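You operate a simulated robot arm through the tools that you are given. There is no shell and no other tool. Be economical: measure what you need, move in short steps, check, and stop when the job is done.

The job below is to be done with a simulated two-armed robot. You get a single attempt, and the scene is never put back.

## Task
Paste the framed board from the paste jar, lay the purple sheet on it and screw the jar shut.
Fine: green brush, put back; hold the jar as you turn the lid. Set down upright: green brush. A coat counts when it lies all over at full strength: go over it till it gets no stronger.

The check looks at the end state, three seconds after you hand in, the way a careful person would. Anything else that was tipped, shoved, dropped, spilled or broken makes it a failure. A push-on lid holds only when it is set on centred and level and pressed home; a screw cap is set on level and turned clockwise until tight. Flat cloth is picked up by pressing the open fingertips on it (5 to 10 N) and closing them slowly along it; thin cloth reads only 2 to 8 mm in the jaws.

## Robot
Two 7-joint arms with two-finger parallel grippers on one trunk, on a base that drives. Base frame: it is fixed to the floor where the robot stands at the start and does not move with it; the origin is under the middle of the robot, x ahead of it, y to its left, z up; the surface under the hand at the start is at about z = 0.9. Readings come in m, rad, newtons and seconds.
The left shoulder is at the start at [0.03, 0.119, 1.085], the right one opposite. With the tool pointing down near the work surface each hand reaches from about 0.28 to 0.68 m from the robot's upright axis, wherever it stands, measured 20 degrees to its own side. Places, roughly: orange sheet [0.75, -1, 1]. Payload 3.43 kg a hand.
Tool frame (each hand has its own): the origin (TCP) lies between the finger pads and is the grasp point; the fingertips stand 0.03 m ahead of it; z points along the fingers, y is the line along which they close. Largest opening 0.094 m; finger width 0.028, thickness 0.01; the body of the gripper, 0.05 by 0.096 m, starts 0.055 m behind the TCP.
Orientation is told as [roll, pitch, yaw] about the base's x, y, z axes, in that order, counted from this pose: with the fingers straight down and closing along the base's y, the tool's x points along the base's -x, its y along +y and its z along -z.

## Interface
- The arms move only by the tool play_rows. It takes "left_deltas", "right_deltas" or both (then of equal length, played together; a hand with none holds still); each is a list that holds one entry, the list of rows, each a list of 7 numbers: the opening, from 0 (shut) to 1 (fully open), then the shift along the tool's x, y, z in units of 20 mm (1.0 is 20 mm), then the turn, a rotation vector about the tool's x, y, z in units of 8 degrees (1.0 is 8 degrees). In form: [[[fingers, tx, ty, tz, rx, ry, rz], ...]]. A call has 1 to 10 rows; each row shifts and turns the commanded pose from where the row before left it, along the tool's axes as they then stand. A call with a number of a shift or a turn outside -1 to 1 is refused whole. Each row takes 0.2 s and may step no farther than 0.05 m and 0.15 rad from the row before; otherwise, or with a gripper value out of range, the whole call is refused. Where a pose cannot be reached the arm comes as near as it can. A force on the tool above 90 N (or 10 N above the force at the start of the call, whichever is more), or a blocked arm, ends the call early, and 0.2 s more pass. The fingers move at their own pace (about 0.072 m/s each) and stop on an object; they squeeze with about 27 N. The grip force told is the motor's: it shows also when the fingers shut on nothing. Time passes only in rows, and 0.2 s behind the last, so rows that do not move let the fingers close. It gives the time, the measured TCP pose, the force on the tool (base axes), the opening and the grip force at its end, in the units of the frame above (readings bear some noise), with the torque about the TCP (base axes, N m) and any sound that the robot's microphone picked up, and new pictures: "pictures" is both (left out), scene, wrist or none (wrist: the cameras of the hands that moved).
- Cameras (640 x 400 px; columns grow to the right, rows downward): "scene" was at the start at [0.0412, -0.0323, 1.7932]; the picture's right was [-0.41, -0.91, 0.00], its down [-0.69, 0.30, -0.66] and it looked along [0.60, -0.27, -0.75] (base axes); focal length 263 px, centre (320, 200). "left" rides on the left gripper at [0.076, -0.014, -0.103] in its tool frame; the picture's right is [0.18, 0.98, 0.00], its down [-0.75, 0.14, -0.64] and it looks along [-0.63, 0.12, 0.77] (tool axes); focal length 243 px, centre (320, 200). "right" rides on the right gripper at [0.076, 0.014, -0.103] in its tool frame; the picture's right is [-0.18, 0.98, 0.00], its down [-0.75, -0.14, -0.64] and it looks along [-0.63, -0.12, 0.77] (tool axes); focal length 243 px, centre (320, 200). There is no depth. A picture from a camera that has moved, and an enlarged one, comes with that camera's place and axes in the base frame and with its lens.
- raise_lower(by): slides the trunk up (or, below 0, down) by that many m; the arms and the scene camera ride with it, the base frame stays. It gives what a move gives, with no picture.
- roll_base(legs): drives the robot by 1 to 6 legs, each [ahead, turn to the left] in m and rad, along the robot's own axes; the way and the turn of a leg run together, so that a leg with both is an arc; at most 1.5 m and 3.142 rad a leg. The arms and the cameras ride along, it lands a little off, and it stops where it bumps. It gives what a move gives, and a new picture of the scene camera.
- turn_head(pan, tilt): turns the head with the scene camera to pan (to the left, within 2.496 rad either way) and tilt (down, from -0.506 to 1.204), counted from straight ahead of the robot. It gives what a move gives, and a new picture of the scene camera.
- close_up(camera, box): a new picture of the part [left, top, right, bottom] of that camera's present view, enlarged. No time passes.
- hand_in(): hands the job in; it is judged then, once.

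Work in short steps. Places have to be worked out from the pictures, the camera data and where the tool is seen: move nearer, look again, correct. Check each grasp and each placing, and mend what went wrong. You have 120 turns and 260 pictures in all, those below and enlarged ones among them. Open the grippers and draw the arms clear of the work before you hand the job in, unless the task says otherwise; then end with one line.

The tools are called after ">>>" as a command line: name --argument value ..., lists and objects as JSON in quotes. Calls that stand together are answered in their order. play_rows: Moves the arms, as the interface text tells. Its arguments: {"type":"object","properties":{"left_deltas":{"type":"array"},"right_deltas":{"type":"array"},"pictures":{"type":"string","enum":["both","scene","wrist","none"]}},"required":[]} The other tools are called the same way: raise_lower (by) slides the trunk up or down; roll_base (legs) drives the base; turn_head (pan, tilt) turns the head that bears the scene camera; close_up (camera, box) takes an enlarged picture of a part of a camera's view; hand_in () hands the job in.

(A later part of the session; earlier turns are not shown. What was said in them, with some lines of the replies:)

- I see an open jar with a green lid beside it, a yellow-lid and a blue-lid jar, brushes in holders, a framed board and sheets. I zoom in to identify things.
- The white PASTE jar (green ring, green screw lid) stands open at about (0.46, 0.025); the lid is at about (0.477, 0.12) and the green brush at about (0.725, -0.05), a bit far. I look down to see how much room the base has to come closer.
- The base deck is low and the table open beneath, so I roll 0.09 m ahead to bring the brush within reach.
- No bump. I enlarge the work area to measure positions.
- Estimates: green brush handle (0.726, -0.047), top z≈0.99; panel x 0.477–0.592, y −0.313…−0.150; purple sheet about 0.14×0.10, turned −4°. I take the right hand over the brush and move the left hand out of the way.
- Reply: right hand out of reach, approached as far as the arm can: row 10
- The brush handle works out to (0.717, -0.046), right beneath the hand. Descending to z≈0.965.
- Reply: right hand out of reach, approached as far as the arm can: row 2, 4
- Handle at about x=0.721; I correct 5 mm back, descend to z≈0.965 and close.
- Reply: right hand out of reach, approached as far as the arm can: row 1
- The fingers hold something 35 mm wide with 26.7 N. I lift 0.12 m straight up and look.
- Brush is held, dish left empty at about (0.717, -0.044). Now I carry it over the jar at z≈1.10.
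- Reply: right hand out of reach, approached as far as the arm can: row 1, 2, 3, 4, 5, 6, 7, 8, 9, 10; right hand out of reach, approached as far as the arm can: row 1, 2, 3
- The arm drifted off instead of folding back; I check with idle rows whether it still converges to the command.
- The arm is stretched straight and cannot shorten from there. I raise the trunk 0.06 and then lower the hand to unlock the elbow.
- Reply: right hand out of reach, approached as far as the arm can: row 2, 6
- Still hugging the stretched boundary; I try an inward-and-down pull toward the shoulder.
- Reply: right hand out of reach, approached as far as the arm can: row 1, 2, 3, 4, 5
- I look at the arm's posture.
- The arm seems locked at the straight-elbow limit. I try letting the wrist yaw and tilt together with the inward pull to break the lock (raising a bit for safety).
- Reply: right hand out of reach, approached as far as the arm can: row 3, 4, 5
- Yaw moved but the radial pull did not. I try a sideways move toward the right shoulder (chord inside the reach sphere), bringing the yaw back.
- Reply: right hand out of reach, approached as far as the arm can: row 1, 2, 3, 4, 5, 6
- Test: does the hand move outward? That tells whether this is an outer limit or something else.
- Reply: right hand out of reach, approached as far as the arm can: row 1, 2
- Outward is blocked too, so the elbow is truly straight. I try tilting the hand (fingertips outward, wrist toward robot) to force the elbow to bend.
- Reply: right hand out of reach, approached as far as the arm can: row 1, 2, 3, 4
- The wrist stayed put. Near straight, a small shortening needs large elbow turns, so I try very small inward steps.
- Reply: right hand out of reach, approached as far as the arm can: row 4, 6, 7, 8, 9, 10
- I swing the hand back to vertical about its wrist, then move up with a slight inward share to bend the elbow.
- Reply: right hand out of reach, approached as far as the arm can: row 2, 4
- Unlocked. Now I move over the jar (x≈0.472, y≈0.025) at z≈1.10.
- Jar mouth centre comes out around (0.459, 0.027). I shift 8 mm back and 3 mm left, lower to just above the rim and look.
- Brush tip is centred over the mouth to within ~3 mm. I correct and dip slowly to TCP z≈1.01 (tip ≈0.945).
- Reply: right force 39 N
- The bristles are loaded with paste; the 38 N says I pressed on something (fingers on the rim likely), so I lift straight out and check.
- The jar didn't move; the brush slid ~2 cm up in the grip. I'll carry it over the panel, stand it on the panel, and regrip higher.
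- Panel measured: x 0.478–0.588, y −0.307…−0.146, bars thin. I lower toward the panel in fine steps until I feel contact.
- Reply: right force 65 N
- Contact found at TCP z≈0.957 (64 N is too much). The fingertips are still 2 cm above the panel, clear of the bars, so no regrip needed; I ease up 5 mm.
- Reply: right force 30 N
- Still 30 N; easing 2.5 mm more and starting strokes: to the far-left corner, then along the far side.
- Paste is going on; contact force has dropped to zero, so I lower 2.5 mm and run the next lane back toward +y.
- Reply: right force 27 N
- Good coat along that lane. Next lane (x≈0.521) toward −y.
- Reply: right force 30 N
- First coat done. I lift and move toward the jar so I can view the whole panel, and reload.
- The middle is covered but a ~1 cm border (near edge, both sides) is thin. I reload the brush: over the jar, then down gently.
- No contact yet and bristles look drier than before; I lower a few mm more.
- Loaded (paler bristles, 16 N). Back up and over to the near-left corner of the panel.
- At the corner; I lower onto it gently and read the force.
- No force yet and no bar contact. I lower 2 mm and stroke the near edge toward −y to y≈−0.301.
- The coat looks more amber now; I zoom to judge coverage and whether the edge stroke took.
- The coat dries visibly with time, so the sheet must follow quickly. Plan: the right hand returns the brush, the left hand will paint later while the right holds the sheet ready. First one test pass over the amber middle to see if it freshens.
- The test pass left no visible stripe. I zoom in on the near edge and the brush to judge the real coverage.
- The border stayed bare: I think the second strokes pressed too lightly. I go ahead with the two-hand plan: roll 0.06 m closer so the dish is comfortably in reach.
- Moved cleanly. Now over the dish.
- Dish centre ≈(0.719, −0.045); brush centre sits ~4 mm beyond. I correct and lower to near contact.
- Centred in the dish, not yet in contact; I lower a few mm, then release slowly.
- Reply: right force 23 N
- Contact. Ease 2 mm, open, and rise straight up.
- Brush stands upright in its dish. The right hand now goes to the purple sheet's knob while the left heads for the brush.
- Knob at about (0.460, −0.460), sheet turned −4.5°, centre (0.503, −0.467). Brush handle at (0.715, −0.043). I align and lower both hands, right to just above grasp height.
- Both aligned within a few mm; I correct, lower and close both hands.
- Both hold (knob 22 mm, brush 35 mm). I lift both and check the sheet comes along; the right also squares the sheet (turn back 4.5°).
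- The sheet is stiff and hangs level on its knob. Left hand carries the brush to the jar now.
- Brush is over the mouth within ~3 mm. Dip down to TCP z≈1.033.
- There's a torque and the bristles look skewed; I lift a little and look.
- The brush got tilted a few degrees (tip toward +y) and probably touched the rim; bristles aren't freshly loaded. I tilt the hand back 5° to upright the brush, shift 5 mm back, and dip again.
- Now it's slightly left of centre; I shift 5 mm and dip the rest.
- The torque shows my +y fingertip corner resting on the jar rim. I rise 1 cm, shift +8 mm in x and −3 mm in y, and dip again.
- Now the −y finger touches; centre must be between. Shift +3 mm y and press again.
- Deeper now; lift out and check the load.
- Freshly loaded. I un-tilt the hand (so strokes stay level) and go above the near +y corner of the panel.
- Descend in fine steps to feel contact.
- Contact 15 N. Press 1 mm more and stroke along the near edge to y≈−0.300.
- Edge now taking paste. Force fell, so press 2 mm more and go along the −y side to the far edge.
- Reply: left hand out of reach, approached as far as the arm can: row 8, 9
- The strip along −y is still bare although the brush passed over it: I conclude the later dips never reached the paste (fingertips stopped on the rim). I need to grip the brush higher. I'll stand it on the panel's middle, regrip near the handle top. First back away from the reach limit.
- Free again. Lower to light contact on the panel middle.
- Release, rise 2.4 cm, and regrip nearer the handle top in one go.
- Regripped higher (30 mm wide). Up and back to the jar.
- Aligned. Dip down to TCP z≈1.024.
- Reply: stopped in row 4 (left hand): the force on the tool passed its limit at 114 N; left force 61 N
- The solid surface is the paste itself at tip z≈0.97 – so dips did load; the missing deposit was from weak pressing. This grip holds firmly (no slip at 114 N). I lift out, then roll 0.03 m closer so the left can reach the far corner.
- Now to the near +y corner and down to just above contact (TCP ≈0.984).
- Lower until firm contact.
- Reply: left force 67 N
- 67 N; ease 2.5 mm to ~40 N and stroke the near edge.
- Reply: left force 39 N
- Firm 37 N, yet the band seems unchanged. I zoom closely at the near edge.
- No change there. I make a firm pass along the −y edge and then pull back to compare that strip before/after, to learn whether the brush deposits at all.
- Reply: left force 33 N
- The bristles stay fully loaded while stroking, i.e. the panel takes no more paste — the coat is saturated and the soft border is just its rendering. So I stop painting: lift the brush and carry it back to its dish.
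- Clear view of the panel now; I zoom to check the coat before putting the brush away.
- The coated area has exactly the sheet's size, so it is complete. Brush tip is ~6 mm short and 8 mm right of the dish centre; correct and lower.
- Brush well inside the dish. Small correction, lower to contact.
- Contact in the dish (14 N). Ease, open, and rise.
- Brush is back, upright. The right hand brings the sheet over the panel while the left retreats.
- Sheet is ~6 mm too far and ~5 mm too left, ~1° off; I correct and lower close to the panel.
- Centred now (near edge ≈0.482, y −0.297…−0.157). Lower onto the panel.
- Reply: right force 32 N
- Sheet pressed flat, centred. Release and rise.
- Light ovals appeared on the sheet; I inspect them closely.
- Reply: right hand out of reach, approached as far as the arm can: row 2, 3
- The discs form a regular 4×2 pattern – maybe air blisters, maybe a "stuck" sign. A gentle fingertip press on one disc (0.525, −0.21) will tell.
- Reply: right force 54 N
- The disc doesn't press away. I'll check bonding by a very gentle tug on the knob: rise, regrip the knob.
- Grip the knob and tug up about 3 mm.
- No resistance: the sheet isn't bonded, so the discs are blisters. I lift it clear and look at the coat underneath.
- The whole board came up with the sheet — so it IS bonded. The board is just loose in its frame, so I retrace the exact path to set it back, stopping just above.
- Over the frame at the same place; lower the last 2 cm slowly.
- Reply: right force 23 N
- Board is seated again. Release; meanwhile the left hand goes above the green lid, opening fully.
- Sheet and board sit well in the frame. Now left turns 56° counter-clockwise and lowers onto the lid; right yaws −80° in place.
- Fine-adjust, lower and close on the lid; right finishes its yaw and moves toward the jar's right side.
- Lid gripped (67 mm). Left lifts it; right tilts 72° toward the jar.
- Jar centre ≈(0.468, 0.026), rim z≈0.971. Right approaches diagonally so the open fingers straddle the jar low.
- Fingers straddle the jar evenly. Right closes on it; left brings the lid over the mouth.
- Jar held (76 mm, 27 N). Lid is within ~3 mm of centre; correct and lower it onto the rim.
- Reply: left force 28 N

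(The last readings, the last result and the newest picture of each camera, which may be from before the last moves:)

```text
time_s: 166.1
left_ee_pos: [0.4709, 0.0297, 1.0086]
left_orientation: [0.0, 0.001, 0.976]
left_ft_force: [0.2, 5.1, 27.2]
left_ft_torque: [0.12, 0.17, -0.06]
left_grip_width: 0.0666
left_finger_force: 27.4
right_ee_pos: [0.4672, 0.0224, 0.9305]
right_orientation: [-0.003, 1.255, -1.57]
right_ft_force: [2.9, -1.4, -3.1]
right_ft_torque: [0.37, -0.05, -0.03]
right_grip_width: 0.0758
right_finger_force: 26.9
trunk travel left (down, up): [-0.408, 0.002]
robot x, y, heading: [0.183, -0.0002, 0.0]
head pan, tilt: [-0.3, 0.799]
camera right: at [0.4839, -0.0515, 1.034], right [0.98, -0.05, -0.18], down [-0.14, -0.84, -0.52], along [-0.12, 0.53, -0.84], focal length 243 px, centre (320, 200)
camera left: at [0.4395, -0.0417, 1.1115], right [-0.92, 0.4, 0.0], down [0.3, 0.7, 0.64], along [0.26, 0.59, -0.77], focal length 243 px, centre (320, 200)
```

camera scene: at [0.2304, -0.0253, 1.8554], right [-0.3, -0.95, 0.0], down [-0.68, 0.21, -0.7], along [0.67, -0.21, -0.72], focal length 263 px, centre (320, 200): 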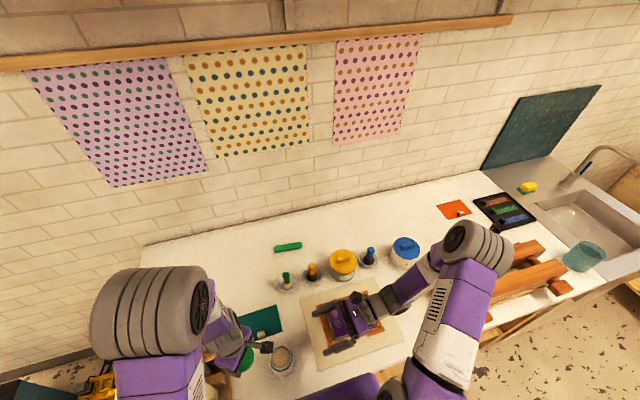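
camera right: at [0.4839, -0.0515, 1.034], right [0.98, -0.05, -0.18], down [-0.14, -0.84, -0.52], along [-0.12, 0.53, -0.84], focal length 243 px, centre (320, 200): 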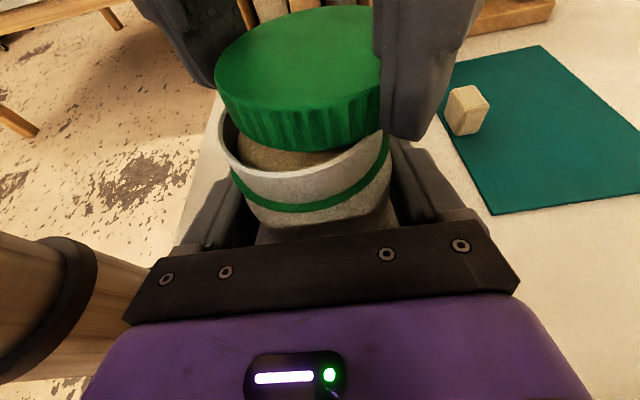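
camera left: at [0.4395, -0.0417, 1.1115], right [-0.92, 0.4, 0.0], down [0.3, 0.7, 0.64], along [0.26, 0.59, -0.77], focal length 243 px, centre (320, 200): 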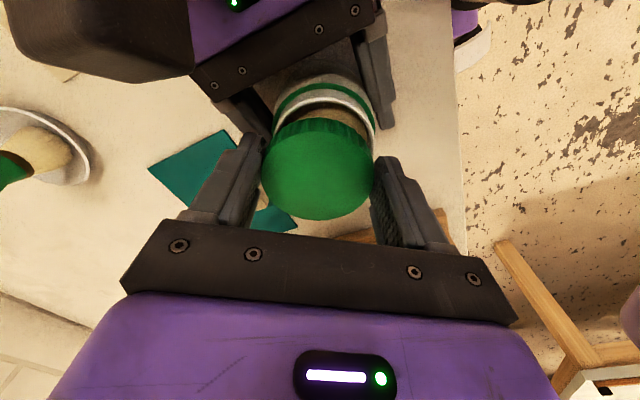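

The lid sits ~9 mm too far in +y. I lift 8 mm, shift it back, and lower again.

>>> play_rows --left_deltas '[[[0.4, 0, 0, -0.5, 0, 0, 0], [0.4, 0.34, -0.31, 0, 0, 0, 0], [0.4, 0, 0, 0.25, 0, 0, 0], [0.4, 0, 0, 0.15, 0, 0, 0], [0.4, 0, 0, 0, 0, 0, 0]]]' --right_deltas '[[[0.4, 0, 0, 0, 0, 0, 0], [0.4, 0, 0, 0, 0, 0, 0], [0.4, 0, 0, 0, 0, 0, 0], [0.4, 0, 0, 0, 0, 0, 0], [0.4, 0, 0, 0, 0, 0, 0]]]' --pictures "none"

>>> close_up --camera "right" --box '[160, 0, 480, 240]'

>>> close_up --camera "left" --box '[200, 40, 440, 240]'

```text
time_s: 167.3
left_ee_pos: [0.471, 0.02, 1.0103]
left_orientation: [-0.001, 0.002, 0.976]
left_ft_force: [-1.2, 0.0, 6.5]
left_ft_torque: [0.25, 0.14, 0.05]
left_grip_width: 0.0666
left_finger_force: 27.2
right_ee_pos: [0.4668, 0.0236, 0.9303]
right_orientation: [-0.006, 1.255, -1.571]
right_ft_force: [1.2, 2.0, -1.1]
right_ft_torque: [-0.28, -0.07, 0.0]
right_grip_width: 0.0758
right_finger_force: 27.1
trunk travel left (down, up): [-0.408, 0.002]
robot x, y, heading: [0.182, 0.0002, 0.001]
head pan, tilt: [-0.3, 0.799]
```

```text
1.67 times, centred on (320, 120) of right
camera zoom: at [0.4841, -0.0513, 1.0339], right [0.98, -0.05, -0.18], down [-0.14, -0.84, -0.52], along [-0.12, 0.53, -0.84], focal length 404 px, centre (320, 333)
```

zoom: 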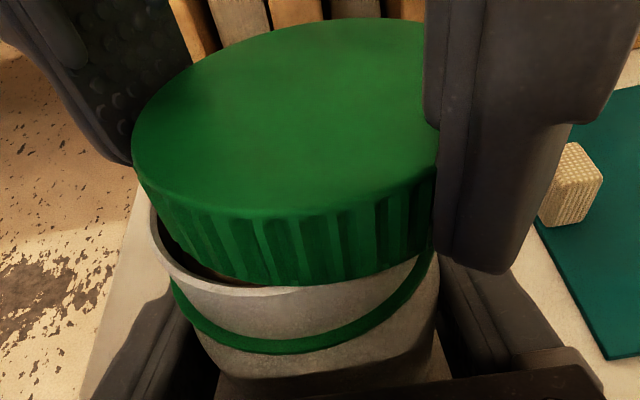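

```text
2.00 times, centred on (320, 140) of left
camera zoom: at [0.4398, -0.0507, 1.1131], right [-0.92, 0.4, 0.0], down [0.31, 0.7, 0.64], along [0.25, 0.59, -0.77], focal length 485 px, centre (320, 320)
```

zoom: 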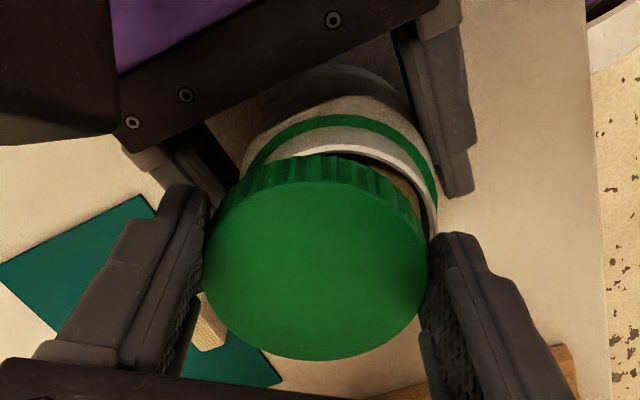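

y is right now; the lid is ~4 mm too far in +x. Shift, reseat gently and check.

>>> play_rows --left_deltas '[[[0.4, 0, 0, -0.25, 0, 0, 0], [0.4, 0.12, 0.18, 0, 0, 0, 0], [0.4, 0, 0, 0.2, 0, 0, 0], [0.4, 0, 0, 0.15, 0, 0, 0], [0.4, 0, 0, 0.05, 0, 0, 0], [0.4, 0, 0, 0, 0, 0, 0]]]' --right_deltas '[[[0.4, 0, 0, 0, 0, 0, 0], [0.4, 0, 0, 0, 0, 0, 0], [0.4, 0, 0, 0, 0, 0, 0], [0.4, 0, 0, 0, 0, 0, 0], [0.4, 0, 0, 0, 0, 0, 0], [0.4, 0, 0, 0, 0, 0, 0]]]' --pictures "none"

>>> close_up --camera "right" --box '[160, 0, 480, 240]'

>>> close_up --camera "left" --box '[200, 40, 440, 240]'

```text
time_s: 168.7
left_ee_pos: [0.4675, 0.0204, 1.0085]
left_orientation: [-0.002, 0.002, 0.977]
left_ft_force: [-1.7, 9.1, 67.6]
left_ft_torque: [1.82, 1.78, -0.22]
left_grip_width: 0.0669
left_finger_force: 26.7
right_ee_pos: [0.4663, 0.0236, 0.9307]
right_orientation: [0.002, 1.252, -1.567]
right_ft_force: [5.7, -1.1, -6.5]
right_ft_torque: [-0.13, -0.34, 0.01]
right_grip_width: 0.076
right_finger_force: 27.1
trunk travel left (down, up): [-0.408, 0.002]
robot x, y, heading: [0.1843, 0.0023, -0.001]
head pan, tilt: [-0.3, 0.799]
```

```text
1.67 times, centred on (320, 120) of right
camera zoom: at [0.4833, -0.0513, 1.0345], right [0.98, -0.05, -0.17], down [-0.14, -0.85, -0.52], along [-0.12, 0.53, -0.84], focal length 404 px, centre (320, 333)
```

zoom: 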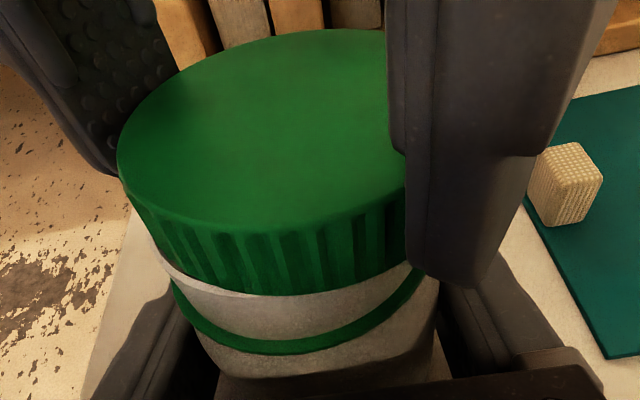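

```text
2.00 times, centred on (320, 140) of left
camera zoom: at [0.4353, -0.0505, 1.1109], right [-0.92, 0.4, 0.0], down [0.31, 0.71, 0.64], along [0.26, 0.59, -0.77], focal length 485 px, centre (320, 320)
```

zoom: 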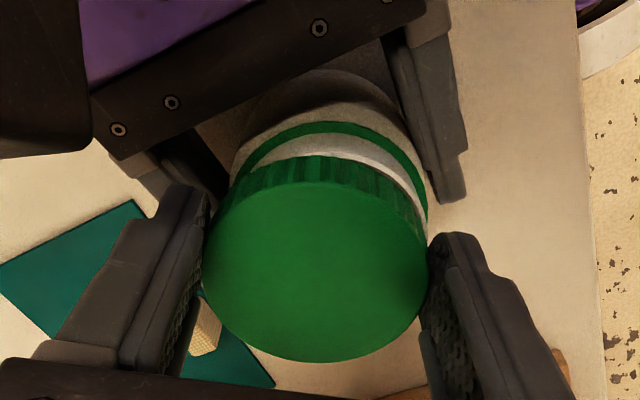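

The torque says the lid skirt rides on the rim on the (−x,+y) side, so it must move ~4 mm that way (tool +y). Lift, shift, reseat lightly.

>>> play_rows --left_deltas '[[[0.4, 0, 0, -0.5, 0, 0, 0], [0.4, 0, 0.2, 0, 0, 0, 0], [0.4, 0, 0, 0.2, 0, 0, 0], [0.4, 0, 0, 0.12, 0, 0, 0], [0.4, 0, 0, 0.04, 0, 0, 0], [0.4, 0, 0, 0, 0, 0, 0]]]' --right_deltas '[[[0.4, 0, 0, 0, 0, 0, 0], [0.4, 0, 0, 0, 0, 0, 0], [0.4, 0, 0, 0, 0, 0, 0], [0.4, 0, 0, 0, 0, 0, 0], [0.4, 0, 0, 0, 0, 0, 0], [0.4, 0, 0, 0, 0, 0, 0]]]' --pictures "none"

>>> close_up --camera "right" --box '[160, 0, 480, 240]'

>>> close_up --camera "left" --box '[200, 40, 440, 240]'

```text
time_s: 170.1
left_ee_pos: [0.4661, 0.0222, 1.0087]
left_orientation: [0.0, 0.001, 0.976]
left_ft_force: [0.3, 0.2, -1.1]
left_ft_torque: [0.0, 0.0, 0.01]
left_grip_width: 0.0665
left_finger_force: 27.5
right_ee_pos: [0.4672, 0.0233, 0.9297]
right_orientation: [-0.007, 1.257, -1.57]
right_ft_force: [-0.8, 2.0, 2.4]
right_ft_torque: [-0.01, 0.12, -0.05]
right_grip_width: 0.0758
right_finger_force: 27.2
trunk travel left (down, up): [-0.408, 0.002]
robot x, y, heading: [0.1861, 0.0029, -0.001]
head pan, tilt: [-0.3, 0.799]
```

```text
1.67 times, centred on (320, 120) of right
camera zoom: at [0.4839, -0.0513, 1.0342], right [0.98, -0.05, -0.18], down [-0.14, -0.84, -0.52], along [-0.12, 0.53, -0.84], focal length 404 px, centre (320, 333)
```

zoom: 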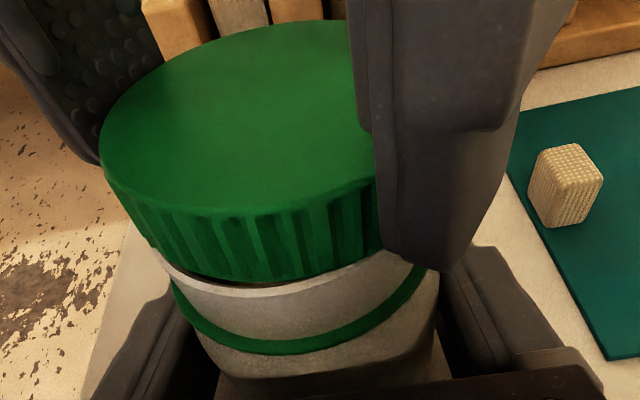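

```text
2.00 times, centred on (320, 140) of left
camera zoom: at [0.4327, -0.0481, 1.1125], right [-0.92, 0.4, 0.0], down [0.31, 0.7, 0.64], along [0.25, 0.59, -0.77], focal length 485 px, centre (320, 320)
```

zoom: 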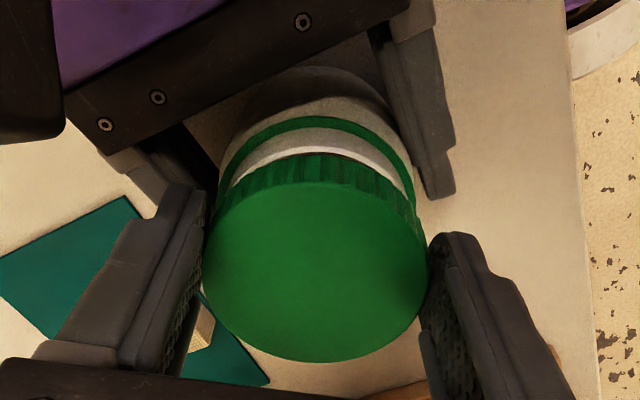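

Nearly centred. I nudge 2 mm and lower to feel whether the lid slips over the neck.

>>> play_rows --left_deltas '[[[0.4, 0.12, -0.07, 0, 0, 0, 0], [0.4, 0, 0, 0.1, 0, 0, 0], [0.4, 0, 0, 0.1, 0, 0, 0], [0.4, 0, 0, 0.05, 0, 0, 0], [0.4, 0, 0, 0, 0, 0, 0]]]' --right_deltas '[[[0.4, 0, 0, 0, 0, 0, 0], [0.4, 0, 0, 0, 0, 0, 0], [0.4, 0, 0, 0, 0, 0, 0], [0.4, 0, 0, 0, 0, 0, 0], [0.4, 0, 0, 0, 0, 0, 0]]]' --pictures "none"

>>> close_up --camera "right" --box '[160, 0, 480, 240]'

```text
time_s: 171.3
left_ee_pos: [0.4642, 0.0196, 1.0043]
left_orientation: [0.003, 0.001, 0.977]
left_ft_force: [-2.9, 0.5, 18.8]
left_ft_torque: [-0.31, 0.4, -0.07]
left_grip_width: 0.0666
left_finger_force: 27.2
right_ee_pos: [0.467, 0.0225, 0.9301]
right_orientation: [-0.001, 1.257, -1.568]
right_ft_force: [3.0, 2.0, -0.7]
right_ft_torque: [0.41, 0.25, 0.01]
right_grip_width: 0.0757
right_finger_force: 27.0
trunk travel left (down, up): [-0.408, 0.002]
robot x, y, heading: [0.1821, -0.0012, 0.005]
head pan, tilt: [-0.3, 0.799]
```

```text
1.67 times, centred on (320, 120) of right
camera zoom: at [0.4838, -0.0514, 1.0342], right [0.98, -0.05, -0.18], down [-0.14, -0.84, -0.52], along [-0.12, 0.53, -0.84], focal length 404 px, centre (320, 333)
```

zoom: 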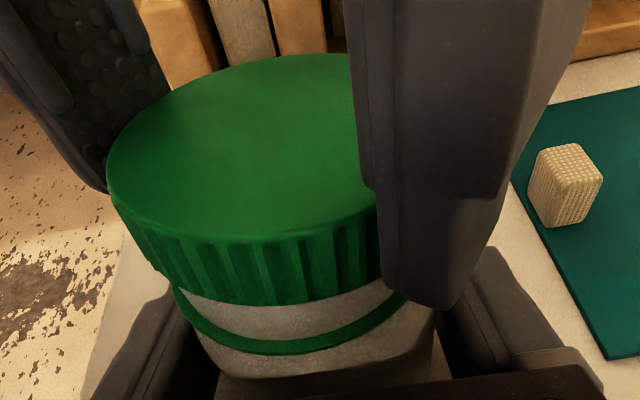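

The lid dropped over the rim (z 1.004, 19 N) and looks level. Now turn it clockwise 80° with a slight down bias.

>>> play_rows --left_deltas '[[[0.4, -0.04, 0, 0, 0, 0, 1], [0.4, 0, 0, 0.01, 0, 0, 1], [0.4, 0, 0, 0.02, 0, 0, 1], [0.4, 0, 0, 0.02, 0, 0, 1], [0.4, 0, 0, 0.02, 0, 0, 1], [0.4, 0, 0, 0.02, 0, 0, 1], [0.4, 0, 0, 0.02, 0, 0, 1], [0.4, 0, 0, 0.02, 0, 0, 1], [0.4, 0, 0, 0.02, 0, 0, 1], [0.4, 0, 0, 0.02, 0, 0, 1]]]' --right_deltas '[[[0.4, 0, 0, 0, 0, 0, 0], [0.4, 0, 0, 0, 0, 0, 0], [0.4, 0, 0, 0, 0, 0, 0], [0.4, 0, 0, 0, 0, 0, 0], [0.4, 0, 0, 0, 0, 0, 0], [0.4, 0, 0, 0, 0, 0, 0], [0.4, 0, 0, 0, 0, 0, 0], [0.4, 0, 0, 0, 0, 0, 0], [0.4, 0, 0, 0, 0, 0, 0], [0.4, 0, 0, 0, 0, 0, 0]]]' --pictures "wrist"

```text
time_s: 173.5
left_ee_pos: [0.4625, 0.0239, 1.0001]
left_orientation: [0.0, 0.009, -0.423]
left_ft_force: [-11.4, 17.8, 4.5]
left_ft_torque: [0.56, 0.22, 0.49]
left_grip_width: 0.0666
left_finger_force: 27.1
right_ee_pos: [0.4682, 0.0221, 0.9274]
right_orientation: [-0.003, 1.256, -1.568]
right_ft_force: [17.0, -16.6, 5.5]
right_ft_torque: [0.62, 0.31, -0.29]
right_grip_width: 0.0756
right_finger_force: 27.0
trunk travel left (down, up): [-0.408, 0.002]
robot x, y, heading: [0.1859, 0.0014, -0.004]
head pan, tilt: [-0.3, 0.799]
camera right: at [0.4845, -0.0518, 1.0336], right [0.98, -0.05, -0.18], down [-0.14, -0.84, -0.52], along [-0.12, 0.53, -0.84], focal length 243 px, centre (320, 200)
camera left: at [0.3875, 0.0411, 1.1039], right [0.23, 0.97, 0.0], down [0.75, -0.18, 0.63], along [0.62, -0.15, -0.77], focal length 243 px, centre (320, 200)
```

right: 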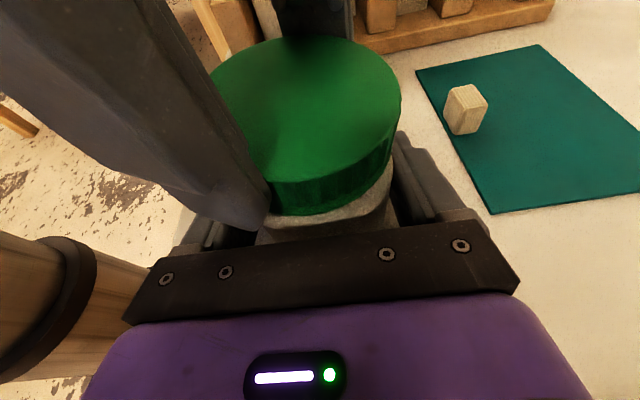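
left: 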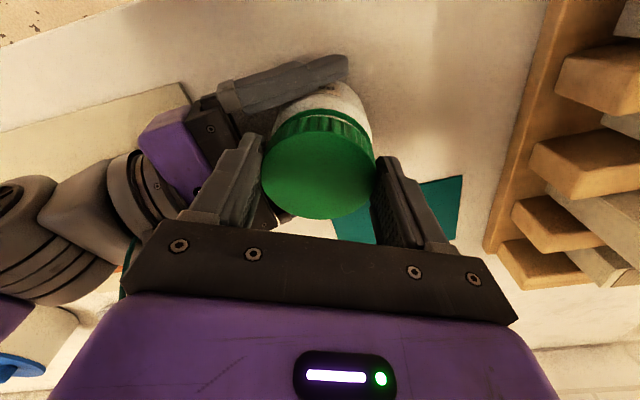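

It is threading (4 mm lower, 0.5 N m). The lateral force is my finger brushing the right gripper's body; turning further moves it clear. Continue clockwise 64°.

>>> play_rows --left_deltas '[[[0.4, 0, 0.05, 0, 0, 0, 1], [0.4, 0, 0, 0, 0, 0, 1], [0.4, 0, 0, 0.02, 0, 0, 1], [0.4, 0, 0, 0.02, 0, 0, 1], [0.4, 0, 0, 0.02, 0, 0, 1], [0.4, 0, 0, 0.02, 0, 0, 1], [0.4, 0, 0, 0.02, 0, 0, 1], [0.4, 0, 0, 0.02, 0, 0, 1]]]' --right_deltas '[[[0.4, 0, 0, 0, 0, 0, 0], [0.4, 0, 0, 0, 0, 0, 0], [0.4, 0, 0, 0, 0, 0, 0], [0.4, 0, 0, 0, 0, 0, 0], [0.4, 0, 0, 0, 0, 0, 0], [0.4, 0, 0, 0, 0, 0, 0], [0.4, 0, 0, 0, 0, 0, 0], [0.4, 0, 0, 0, 0, 0, 0]]]' --pictures "wrist"

```text
time_s: 175.3
left_ee_pos: [0.4644, 0.0208, 0.9973]
left_orientation: [-0.001, -0.004, -1.539]
left_ft_force: [-3.9, 3.0, 9.4]
left_ft_torque: [0.23, 0.68, -0.01]
left_grip_width: 0.0665
left_finger_force: 27.2
right_ee_pos: [0.4656, 0.023, 0.9291]
right_orientation: [-0.006, 1.253, -1.571]
right_ft_force: [3.8, -1.9, -3.6]
right_ft_torque: [-0.07, -0.46, -0.06]
right_grip_width: 0.0744
right_finger_force: 26.7
trunk travel left (down, up): [-0.408, 0.002]
robot x, y, heading: [0.1843, -0.001, 0.002]
head pan, tilt: [-0.3, 0.799]
camera right: at [0.4833, -0.051, 1.0338], right [0.98, -0.05, -0.18], down [-0.14, -0.84, -0.52], along [-0.12, 0.53, -0.84], focal length 243 px, centre (320, 200)
camera left: at [0.4481, 0.0965, 1.1009], right [0.98, 0.21, 0.0], down [0.16, -0.75, 0.64], along [0.14, -0.63, -0.76], focal length 243 px, centre (320, 200)
```

right: 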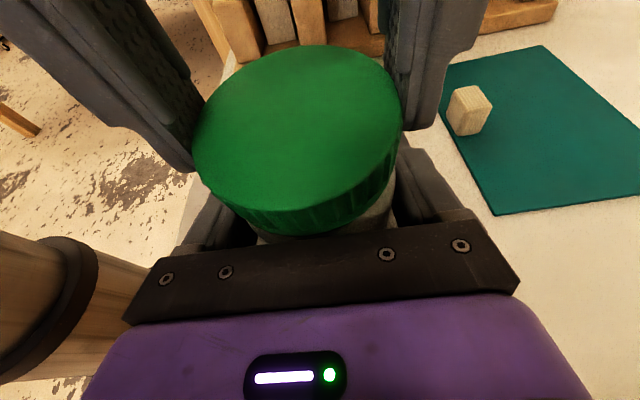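
left: 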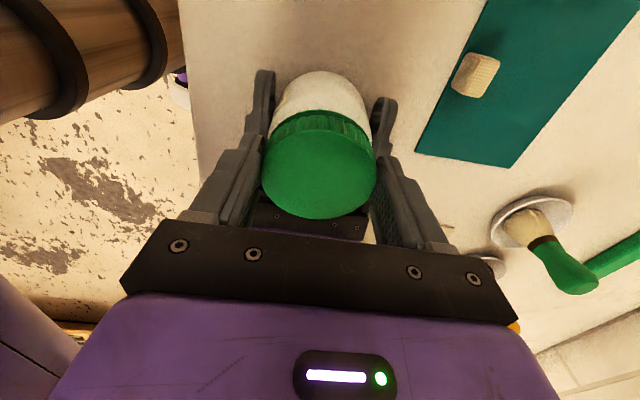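

Lid is going down evenly (another 3 mm). Keep turning 80° more.

>>> play_rows --left_deltas '[[[0.4, 0, 0, 0.02, 0, 0, 1], [0.4, 0, 0, 0.02, 0, 0, 1], [0.4, 0, 0, 0.02, 0, 0, 1], [0.4, 0, 0, 0.02, 0, 0, 1], [0.4, 0, 0, 0.02, 0, 0, 1], [0.4, 0, 0, 0.02, 0, 0, 1], [0.4, 0, 0, 0.02, 0, 0, 1], [0.4, 0, 0, 0.02, 0, 0, 1], [0.4, 0, 0, 0.02, 0, 0, 1], [0.4, 0, 0, 0.02, 0, 0, 1]]]' --right_deltas '[[[0.4, 0, 0, 0, 0, 0, 0], [0.4, 0, 0, 0, 0, 0, 0], [0.4, 0, 0, 0, 0, 0, 0], [0.4, 0, 0, 0, 0, 0, 0], [0.4, 0, 0, 0, 0, 0, 0], [0.4, 0, 0, 0, 0, 0, 0], [0.4, 0, 0, 0, 0, 0, 0], [0.4, 0, 0, 0, 0, 0, 0], [0.4, 0, 0, 0, 0, 0, 0], [0.4, 0, 0, 0, 0, 0, 0]]]' --pictures "wrist"

```text
time_s: 177.5
left_ee_pos: [0.469, 0.0224, 0.9952]
left_orientation: [0.001, 0.006, -2.936]
left_ft_force: [32.7, 12.6, 15.8]
left_ft_torque: [0.29, -0.34, 0.34]
left_grip_width: 0.0665
left_finger_force: 27.2
right_ee_pos: [0.4655, 0.0211, 0.9285]
right_orientation: [-0.007, 1.255, -1.572]
right_ft_force: [-31.5, -12.3, -1.2]
right_ft_torque: [0.26, -1.46, -0.34]
right_grip_width: 0.0744
right_finger_force: 26.4
trunk travel left (down, up): [-0.408, 0.002]
robot x, y, heading: [0.182, 0.0006, 0.001]
head pan, tilt: [-0.3, 0.799]
camera right: at [0.4827, -0.052, 1.0336], right [0.98, -0.05, -0.18], down [-0.14, -0.85, -0.52], along [-0.12, 0.53, -0.84], focal length 243 px, centre (320, 200)
camera left: at [0.5389, 0.0516, 1.0984], right [0.38, -0.92, 0.0], down [-0.71, -0.29, 0.64], along [-0.59, -0.24, -0.77], focal length 243 px, centre (320, 200)
```

right: 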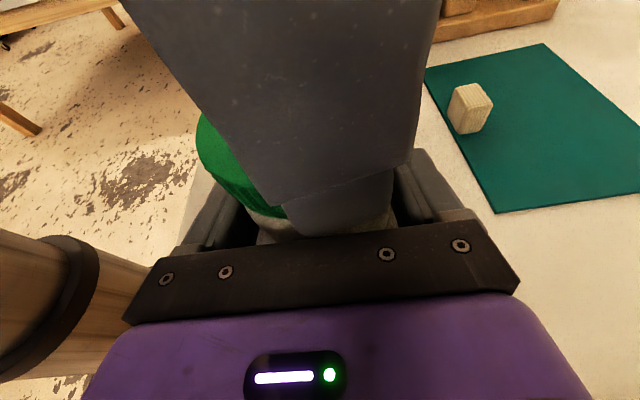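
left: 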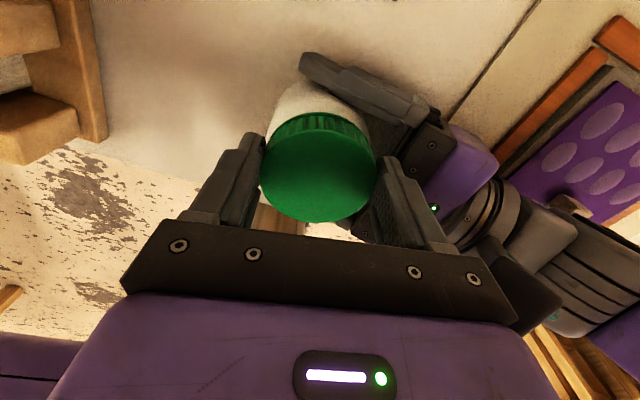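

Now 224° turned, still descending. Continue clockwise.

>>> play_rows --left_deltas '[[[0.4, 0.08, 0, 0.01, 0, 0, 1], [0.4, 0, 0, 0.01, 0, 0, 1], [0.4, 0, 0, 0.01, 0, 0, 1], [0.4, 0, 0, 0.01, 0, 0, 1], [0.4, 0, 0, 0.01, 0, 0, 1], [0.4, 0, 0, 0.01, 0, 0, 1], [0.4, 0, 0, 0.01, 0, 0, 1], [0.4, 0, 0, 0.01, 0, 0, 1]]]' --right_deltas '[[[0.4, 0, 0, 0, 0, 0, 0], [0.4, 0, 0, 0, 0, 0, 0], [0.4, 0, 0, 0, 0, 0, 0], [0.4, 0, 0, 0, 0, 0, 0], [0.4, 0, 0, 0, 0, 0, 0], [0.4, 0, 0, 0, 0, 0, 0], [0.4, 0, 0, 0, 0, 0, 0], [0.4, 0, 0, 0, 0, 0, 0]]]' --pictures "wrist"

```text
time_s: 179.3
left_ee_pos: [0.4667, 0.0205, 0.9935]
left_orientation: [-0.002, 0.0, 2.229]
left_ft_force: [19.6, 7.0, 15.6]
left_ft_torque: [0.69, -0.53, -0.08]
left_grip_width: 0.0663
left_finger_force: 27.1
right_ee_pos: [0.4658, 0.0216, 0.9282]
right_orientation: [-0.01, 1.255, -1.576]
right_ft_force: [-21.2, -9.1, -5.0]
right_ft_torque: [-0.15, -0.39, 0.08]
right_grip_width: 0.0742
right_finger_force: 27.2
trunk travel left (down, up): [-0.408, 0.002]
robot x, y, heading: [0.1832, -0.0026, -0.002]
head pan, tilt: [-0.3, 0.799]
camera right: at [0.4834, -0.052, 1.0334], right [0.98, -0.05, -0.18], down [-0.14, -0.85, -0.52], along [-0.12, 0.53, -0.84], focal length 243 px, centre (320, 200)
camera left: at [0.5242, -0.0308, 1.0962], right [-0.67, -0.75, 0.0], down [-0.57, 0.51, 0.64], along [-0.48, 0.43, -0.77], focal length 243 px, centre (320, 200)
```

right: 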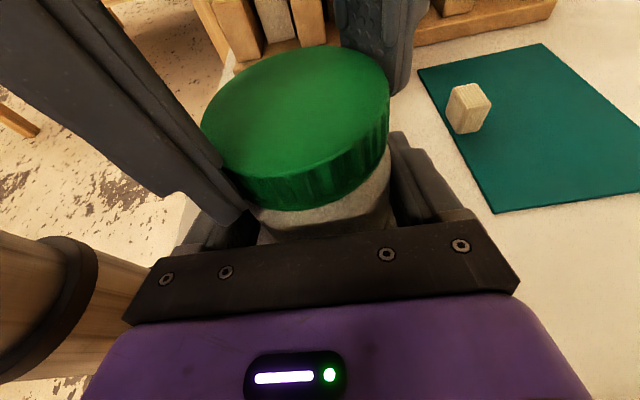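
left: 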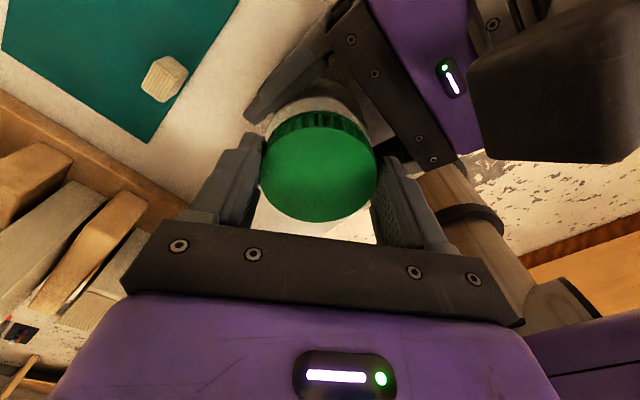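

Still turning freely with small torque. I continue 64°, easing the side force, and then zoom to judge seating.

>>> play_rows --left_deltas '[[[0.4, 0, -0.1, 0.02, 0, 0, 1], [0.4, 0, 0, 0.02, 0, 0, 1], [0.4, 0, 0, 0.02, 0, 0, 1], [0.4, 0, 0, 0.02, 0, 0, 1], [0.4, 0, 0, 0.02, 0, 0, 1], [0.4, 0, 0, 0.02, 0, 0, 1], [0.4, 0, 0, 0.02, 0, 0, 1], [0.4, 0, 0, 0.02, 0, 0, 1]]]' --right_deltas '[[[0.4, 0, 0, 0, 0, 0, 0], [0.4, 0, 0, 0, 0, 0, 0], [0.4, 0, 0, 0, 0, 0, 0], [0.4, 0, 0, 0, 0, 0, 0], [0.4, 0, 0, 0, 0, 0, 0], [0.4, 0, 0, 0, 0, 0, 0], [0.4, 0, 0, 0, 0, 0, 0], [0.4, 0, 0, 0, 0, 0, 0]]]' --pictures "none"

>>> close_up --camera "right" --box '[160, 0, 480, 240]'

>>> close_up --camera "left" --box '[200, 40, 440, 240]'

>>> close_up --camera "scene" --box '[230, 310, 350, 400]'

```text
time_s: 181.1
left_ee_pos: [0.4684, 0.0237, 0.9879]
left_orientation: [0.007, -0.001, 1.117]
left_ft_force: [1.1, -1.2, -10.4]
left_ft_torque: [0.03, 0.09, 0.95]
left_grip_width: 0.0671
left_finger_force: 26.6
right_ee_pos: [0.4679, 0.0231, 0.9325]
right_orientation: [-0.001, 1.265, -1.57]
right_ft_force: [-1.3, 1.2, 7.8]
right_ft_torque: [-0.08, -0.16, -1.0]
right_grip_width: 0.074
right_finger_force: 26.9
trunk travel left (down, up): [-0.408, 0.002]
robot x, y, heading: [0.184, -0.001, 0.001]
head pan, tilt: [-0.3, 0.799]
```

```text
1.67 times, centred on (320, 120) of right
camera zoom: at [0.4846, -0.0523, 1.0354], right [0.98, -0.05, -0.18], down [-0.14, -0.84, -0.53], along [-0.12, 0.54, -0.83], focal length 404 px, centre (320, 333)
```

zoom: 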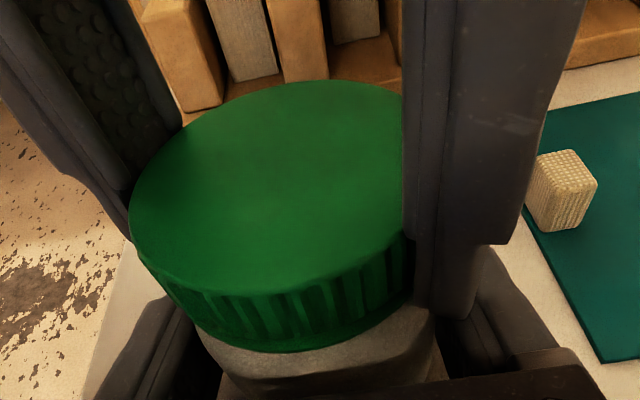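

```text
2.00 times, centred on (320, 140) of left
camera zoom: at [0.4462, -0.0515, 1.0907], right [-0.96, 0.27, 0.01], down [0.21, 0.74, 0.64], along [0.17, 0.62, -0.77], focal length 485 px, centre (320, 320)
```

zoom: 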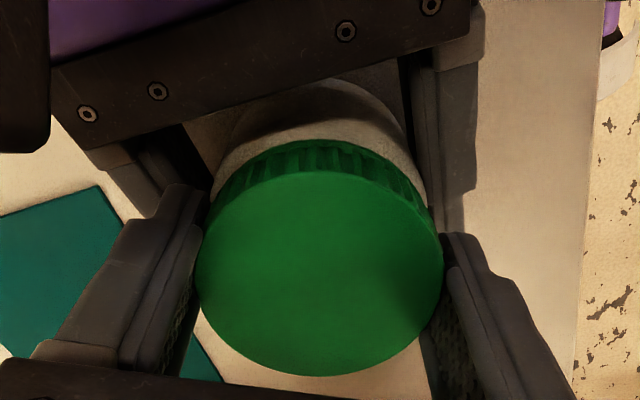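

```text
4.44 times, centred on (290, 355) of scene
camera zoom: at [0.2303, -0.0259, 1.8552], right [-0.3, -0.95, 0.0], down [-0.68, 0.21, -0.7], along [0.67, -0.21, -0.72], focal length 1168 px, centre (453, -489)
```

zoom: 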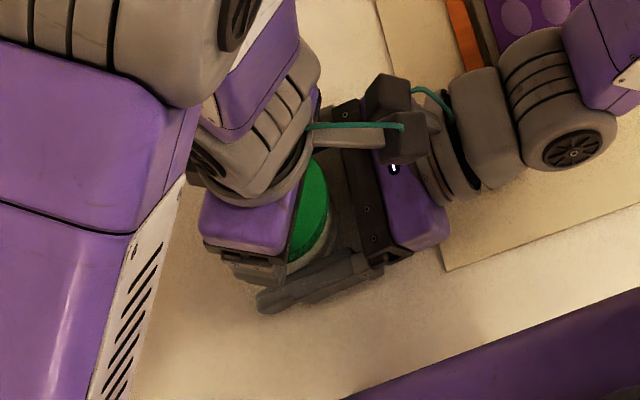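

Now it bites: torque 0.95 N m, the thread pulls the lid down, lid level and covering the ring. A bit more clockwise to make it tight, following it down.

>>> play_rows --left_deltas '[[[0.4, 0, 0, 0.12, 0, 0, 0.6], [0.4, 0, 0, 0.05, 0, 0, 0.8], [0.4, 0, 0, 0, 0, 0, 0.8], [0.4, 0, 0, 0, 0, 0, 0.8], [0.4, 0, 0, 0, 0, 0, 0]]]' --right_deltas '[[[0.4, 0, 0, 0, 0, 0, 0], [0.4, 0, 0, 0, 0, 0, 0], [0.4, 0, 0, 0, 0, 0, 0], [0.4, 0, 0, 0, 0, 0, 0], [0.4, 0, 0, 0, 0, 0, 0]]]' --pictures "none"

>>> close_up --camera "right" --box '[160, 0, 480, 240]'

```text
time_s: 182.3
left_ee_pos: [0.4651, 0.0228, 0.9858]
left_orientation: [0.005, 0.005, 0.696]
left_ft_force: [-17.9, 11.8, 5.8]
left_ft_torque: [0.31, 0.55, 0.9]
left_grip_width: 0.0662
left_finger_force: 26.9
right_ee_pos: [0.4683, 0.0224, 0.9301]
right_orientation: [0.003, 1.254, -1.567]
right_ft_force: [18.4, -11.7, 3.7]
right_ft_torque: [0.42, 0.2, -0.91]
right_grip_width: 0.0745
right_finger_force: 26.6
trunk travel left (down, up): [-0.408, 0.002]
robot x, y, heading: [0.1861, 0.0027, -0.002]
head pan, tilt: [-0.3, 0.799]
```

```text
1.67 times, centred on (320, 120) of right
camera zoom: at [0.485, -0.0523, 1.034], right [0.98, -0.06, -0.17], down [-0.14, -0.84, -0.52], along [-0.12, 0.53, -0.84], focal length 404 px, centre (320, 333)
```

zoom: 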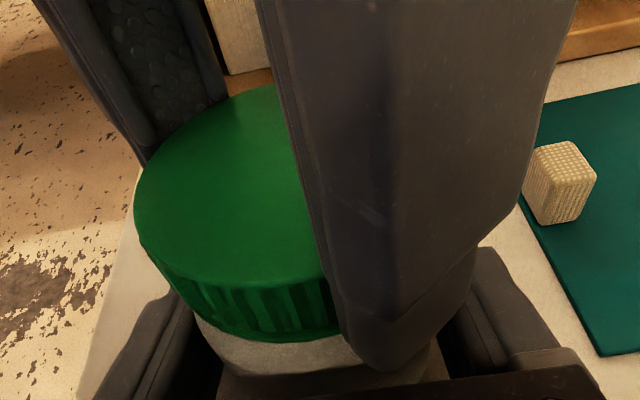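

Torque plateaus at 0.9 N m – tight. Release: left opens slightly and rises; then right opens and backs out along its approach.

>>> play_rows --left_deltas '[[[0.6, 0, 0, -0.03, 0, 0, 0], [0.76, 0, 0, 0, 0, 0, 0], [0.76, 0, 0, -0.5, 0, 0, 0], [0.76, 0, 0, -1, 0, 0, 0], [0.76, 0, 0, -1, 0, 0, 0], [0.76, 0, 0, -1, 0, 0, 0], [0.76, 0, 0, -1, 0, 0, 0], [0.76, 0, 0, -1, 0, 0, 0]]]' --right_deltas '[[[0.4, 0, 0, 0, 0, 0, 0], [0.4, 0, 0, 0, 0, 0, 0], [0.4, 0, 0, 0, 0, 0, 0], [0.4, 0, 0, 0, 0, 0, 0], [0.85, 0, 0, 0, 0, 0, 0], [1, 0, 0, 0, 0, 0, 0], [1, 0, 0, 0, 0, 0, 0], [1, 0, 0, 0, 0, 0, 0]]]' --pictures "wrist"

```text
time_s: 184.1
left_ee_pos: [0.4692, 0.0226, 1.0964]
left_orientation: [0.002, 0.001, 0.697]
left_ft_force: [0.1, 0.2, -0.3]
left_ft_torque: [0.02, -0.01, 0.0]
left_grip_width: 0.0716
left_finger_force: 0.0
right_ee_pos: [0.4678, 0.0225, 0.9299]
right_orientation: [-0.006, 1.256, -1.57]
right_ft_force: [0.8, 0.1, -0.2]
right_ft_torque: [0.02, -0.04, -0.04]
right_grip_width: 0.0941
right_finger_force: 0.1
trunk travel left (down, up): [-0.408, 0.002]
robot x, y, heading: [0.1857, 0.0033, 0.002]
head pan, tilt: [-0.3, 0.799]
camera right: at [0.4837, -0.0514, 1.0341], right [0.98, -0.05, -0.18], down [-0.14, -0.84, -0.52], along [-0.12, 0.53, -0.84], focal length 243 px, centre (320, 200)
camera left: at [0.4173, -0.0368, 1.2002], right [-0.77, 0.64, 0.0], down [0.49, 0.59, 0.64], along [0.41, 0.49, -0.77], focal length 243 px, centre (320, 200)
```

right: 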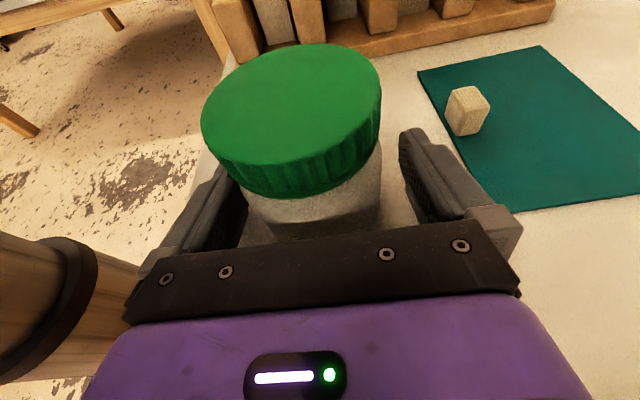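
left: 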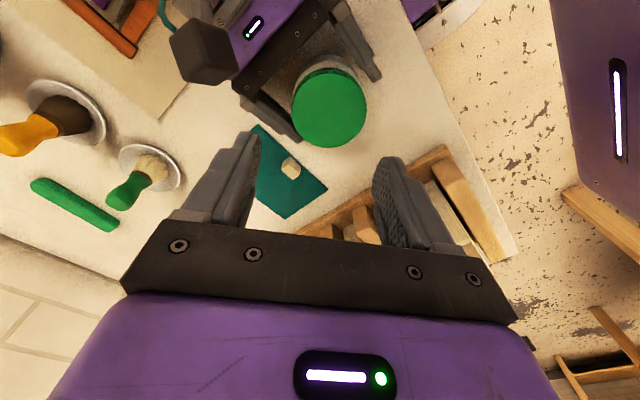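

The lid is on and the jar free. Back the right hand out along its approach and move the left hand away.

>>> play_rows --right_deltas '[[[1, 0.49, 0, -0.9, 0, 0, 0], [1, 0.49, 0, -0.9, 0, 0, 0], [1, 0.49, 0, -0.9, 0, 0, 0], [1, 0.49, 0, -0.9, 0, 0, 0], [1, 0.49, 0, -0.9, 0, 0, 0], [1, 0.49, 0, -0.9, 0, 0, 0], [1, 0.49, 0, -0.9, 0, 0, 0], [1, 0.7, 0, -0.9, 0, 0, 0], [1, 0.9, 0, -0.6, 0, 0, 0], [1, 0.9, 0, -0.6, 0, 0, 0]]]' --left_deltas '[[[0.76, -0.6, 0.75, -0.5, 0, 0, 0], [0.76, -0.6, 0.75, -0.5, 0, 0, 0], [0.76, -0.6, 0.75, -0.5, 0, 0, 0], [0.76, -0.6, 0.75, -0.5, 0, 0, 0], [0.76, -0.6, 0.75, 0, 0, 0, 0], [0.76, -0.6, 0.75, 0, 0, 0, 0], [0.76, -0.6, 0.75, 0, 0, 0, 0], [0.76, -0.6, 0.75, 0, 0, 0, 0], [0.76, -0.6, 0.75, 0, 0, 0, 0], [0.76, -0.6, 0.75, 0, 0, 0, 0]]]' --pictures "scene"

>>> close_up --camera "scene" --box '[230, 240, 430, 380]'

>>> close_up --camera "right" --box '[240, 0, 440, 200]'

```text
time_s: 186.3
left_ee_pos: [0.464, 0.2155, 1.136]
left_orientation: [0.001, 0.002, 0.696]
left_ft_force: [-0.8, 0.1, -0.4]
left_ft_torque: [-0.01, -0.01, 0.02]
left_grip_width: 0.0712
left_finger_force: 0.0
right_ee_pos: [0.4671, -0.1004, 1.0937]
right_orientation: [-0.008, 1.258, -1.574]
right_ft_force: [-0.1, 0.7, -0.3]
right_ft_torque: [0.02, 0.0, -0.02]
right_grip_width: 0.0939
right_finger_force: 0.1
trunk travel left (down, up): [-0.408, 0.002]
robot x, y, heading: [0.1825, 0.0007, 0.003]
head pan, tilt: [-0.3, 0.799]
camera scene: at [0.2296, -0.0235, 1.8555], right [-0.3, -0.96, 0.0], down [-0.68, 0.21, -0.7], along [0.67, -0.21, -0.72], focal length 263 px, centre (320, 200)
```

scene: 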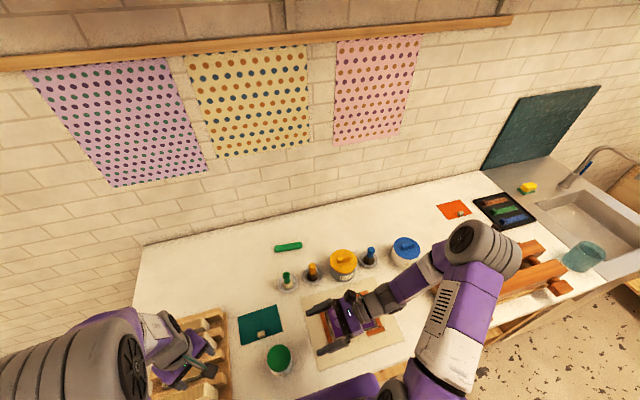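

```text
2.86 times, centred on (330, 310) of scene
camera zoom: at [0.2296, -0.0235, 1.8555], right [-0.3, -0.96, 0.0], down [-0.68, 0.21, -0.7], along [0.67, -0.21, -0.72], focal length 751 px, centre (291, -114)
```

zoom: 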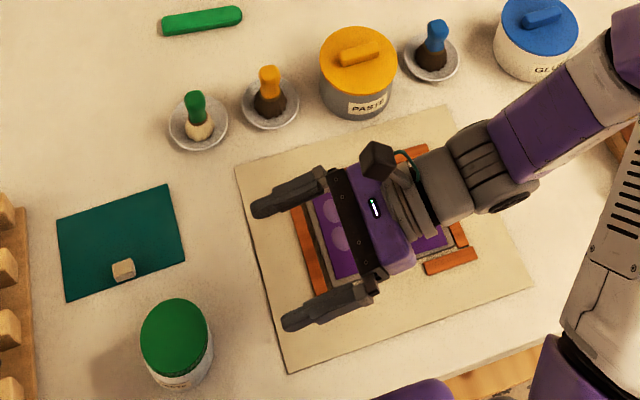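

```text
2.00 times, centred on (340, 100) of right
camera zoom: at [0.4829, -0.1741, 1.1986], right [0.98, -0.05, -0.18], down [-0.14, -0.84, -0.52], along [-0.12, 0.53, -0.84], focal length 485 px, centre (280, 400)
```

zoom: 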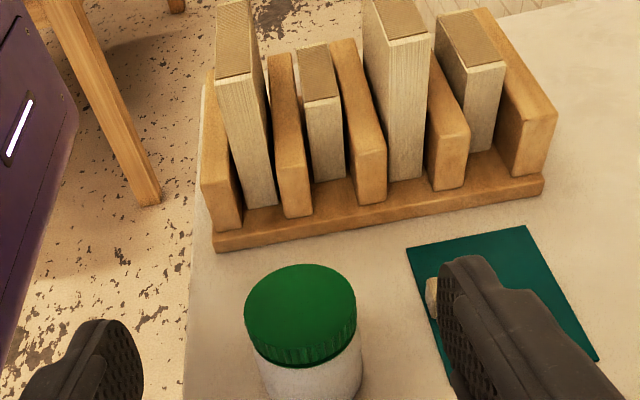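

Lid is level and closed, brush upright, sheet and board in place. I raise the right hand further clear of the work.

>>> play_rows --right_deltas '[[[1, 0.9, 0, -0.9, 0, 0, 0], [1, 0.9, 0, -0.9, 0, 0, 0], [1, 0.9, 0, -0.9, 0, 0, 0], [1, 0.9, 0, -0.9, 0, 0, 0], [1, 0.9, 0, -0.9, 0, 0, 0], [1, 0.9, 0, -0.9, 0, 0, 0]]]' --pictures "scene"

```text
time_s: 187.7
left_ee_pos: [0.4642, 0.215, 1.1353]
left_orientation: [0.001, 0.002, 0.697]
left_ft_force: [-0.2, -0.5, 0.5]
left_ft_torque: [0.0, -0.01, -0.04]
left_grip_width: 0.0714
left_finger_force: 0.1
right_ee_pos: [0.4684, -0.169, 1.2314]
right_orientation: [-0.008, 1.257, -1.574]
right_ft_force: [-0.9, -0.3, 0.4]
right_ft_torque: [-0.01, -0.01, -0.01]
right_grip_width: 0.0939
right_finger_force: 0.1
trunk travel left (down, up): [-0.408, 0.002]
robot x, y, heading: [0.1844, -0.0028, -0.0]
head pan, tilt: [-0.3, 0.799]
camera scene: at [0.2294, -0.0241, 1.8554], right [-0.3, -0.96, 0.0], down [-0.68, 0.21, -0.7], along [0.67, -0.21, -0.72], focal length 263 px, centre (320, 200)
```

scene: 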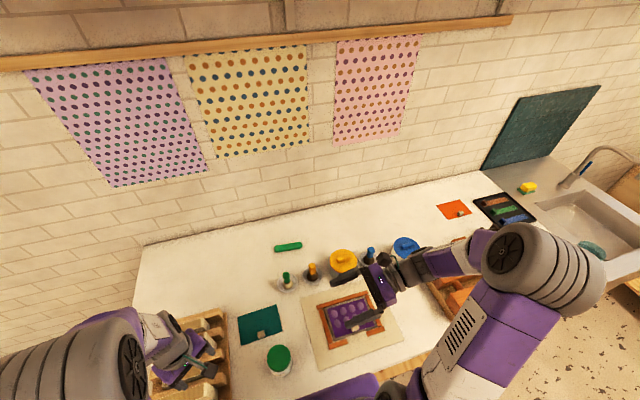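

Both arms are clear, grippers are open, and everything stands in its place, so I hand in.

>>> hand_in

```text
The job is handed in.
```

I handed the job in with the board pasted, the purple sheet laid on it, the green brush upright in its dish and the jar screwed shut, but I'm not sure the coat will pass. The paste turned from cream to yellow before I laid the sheet. Later strokes left a thin bare border and added nothing I could see. A 4×2 grid of pale discs, possibly blisters, then appeared on the sheet. When I tugged to test the sheet, the board lifted out with it, so it is stuck; I set the board back in its frame. The jar was held while the lid was turned, and the lid went tight.
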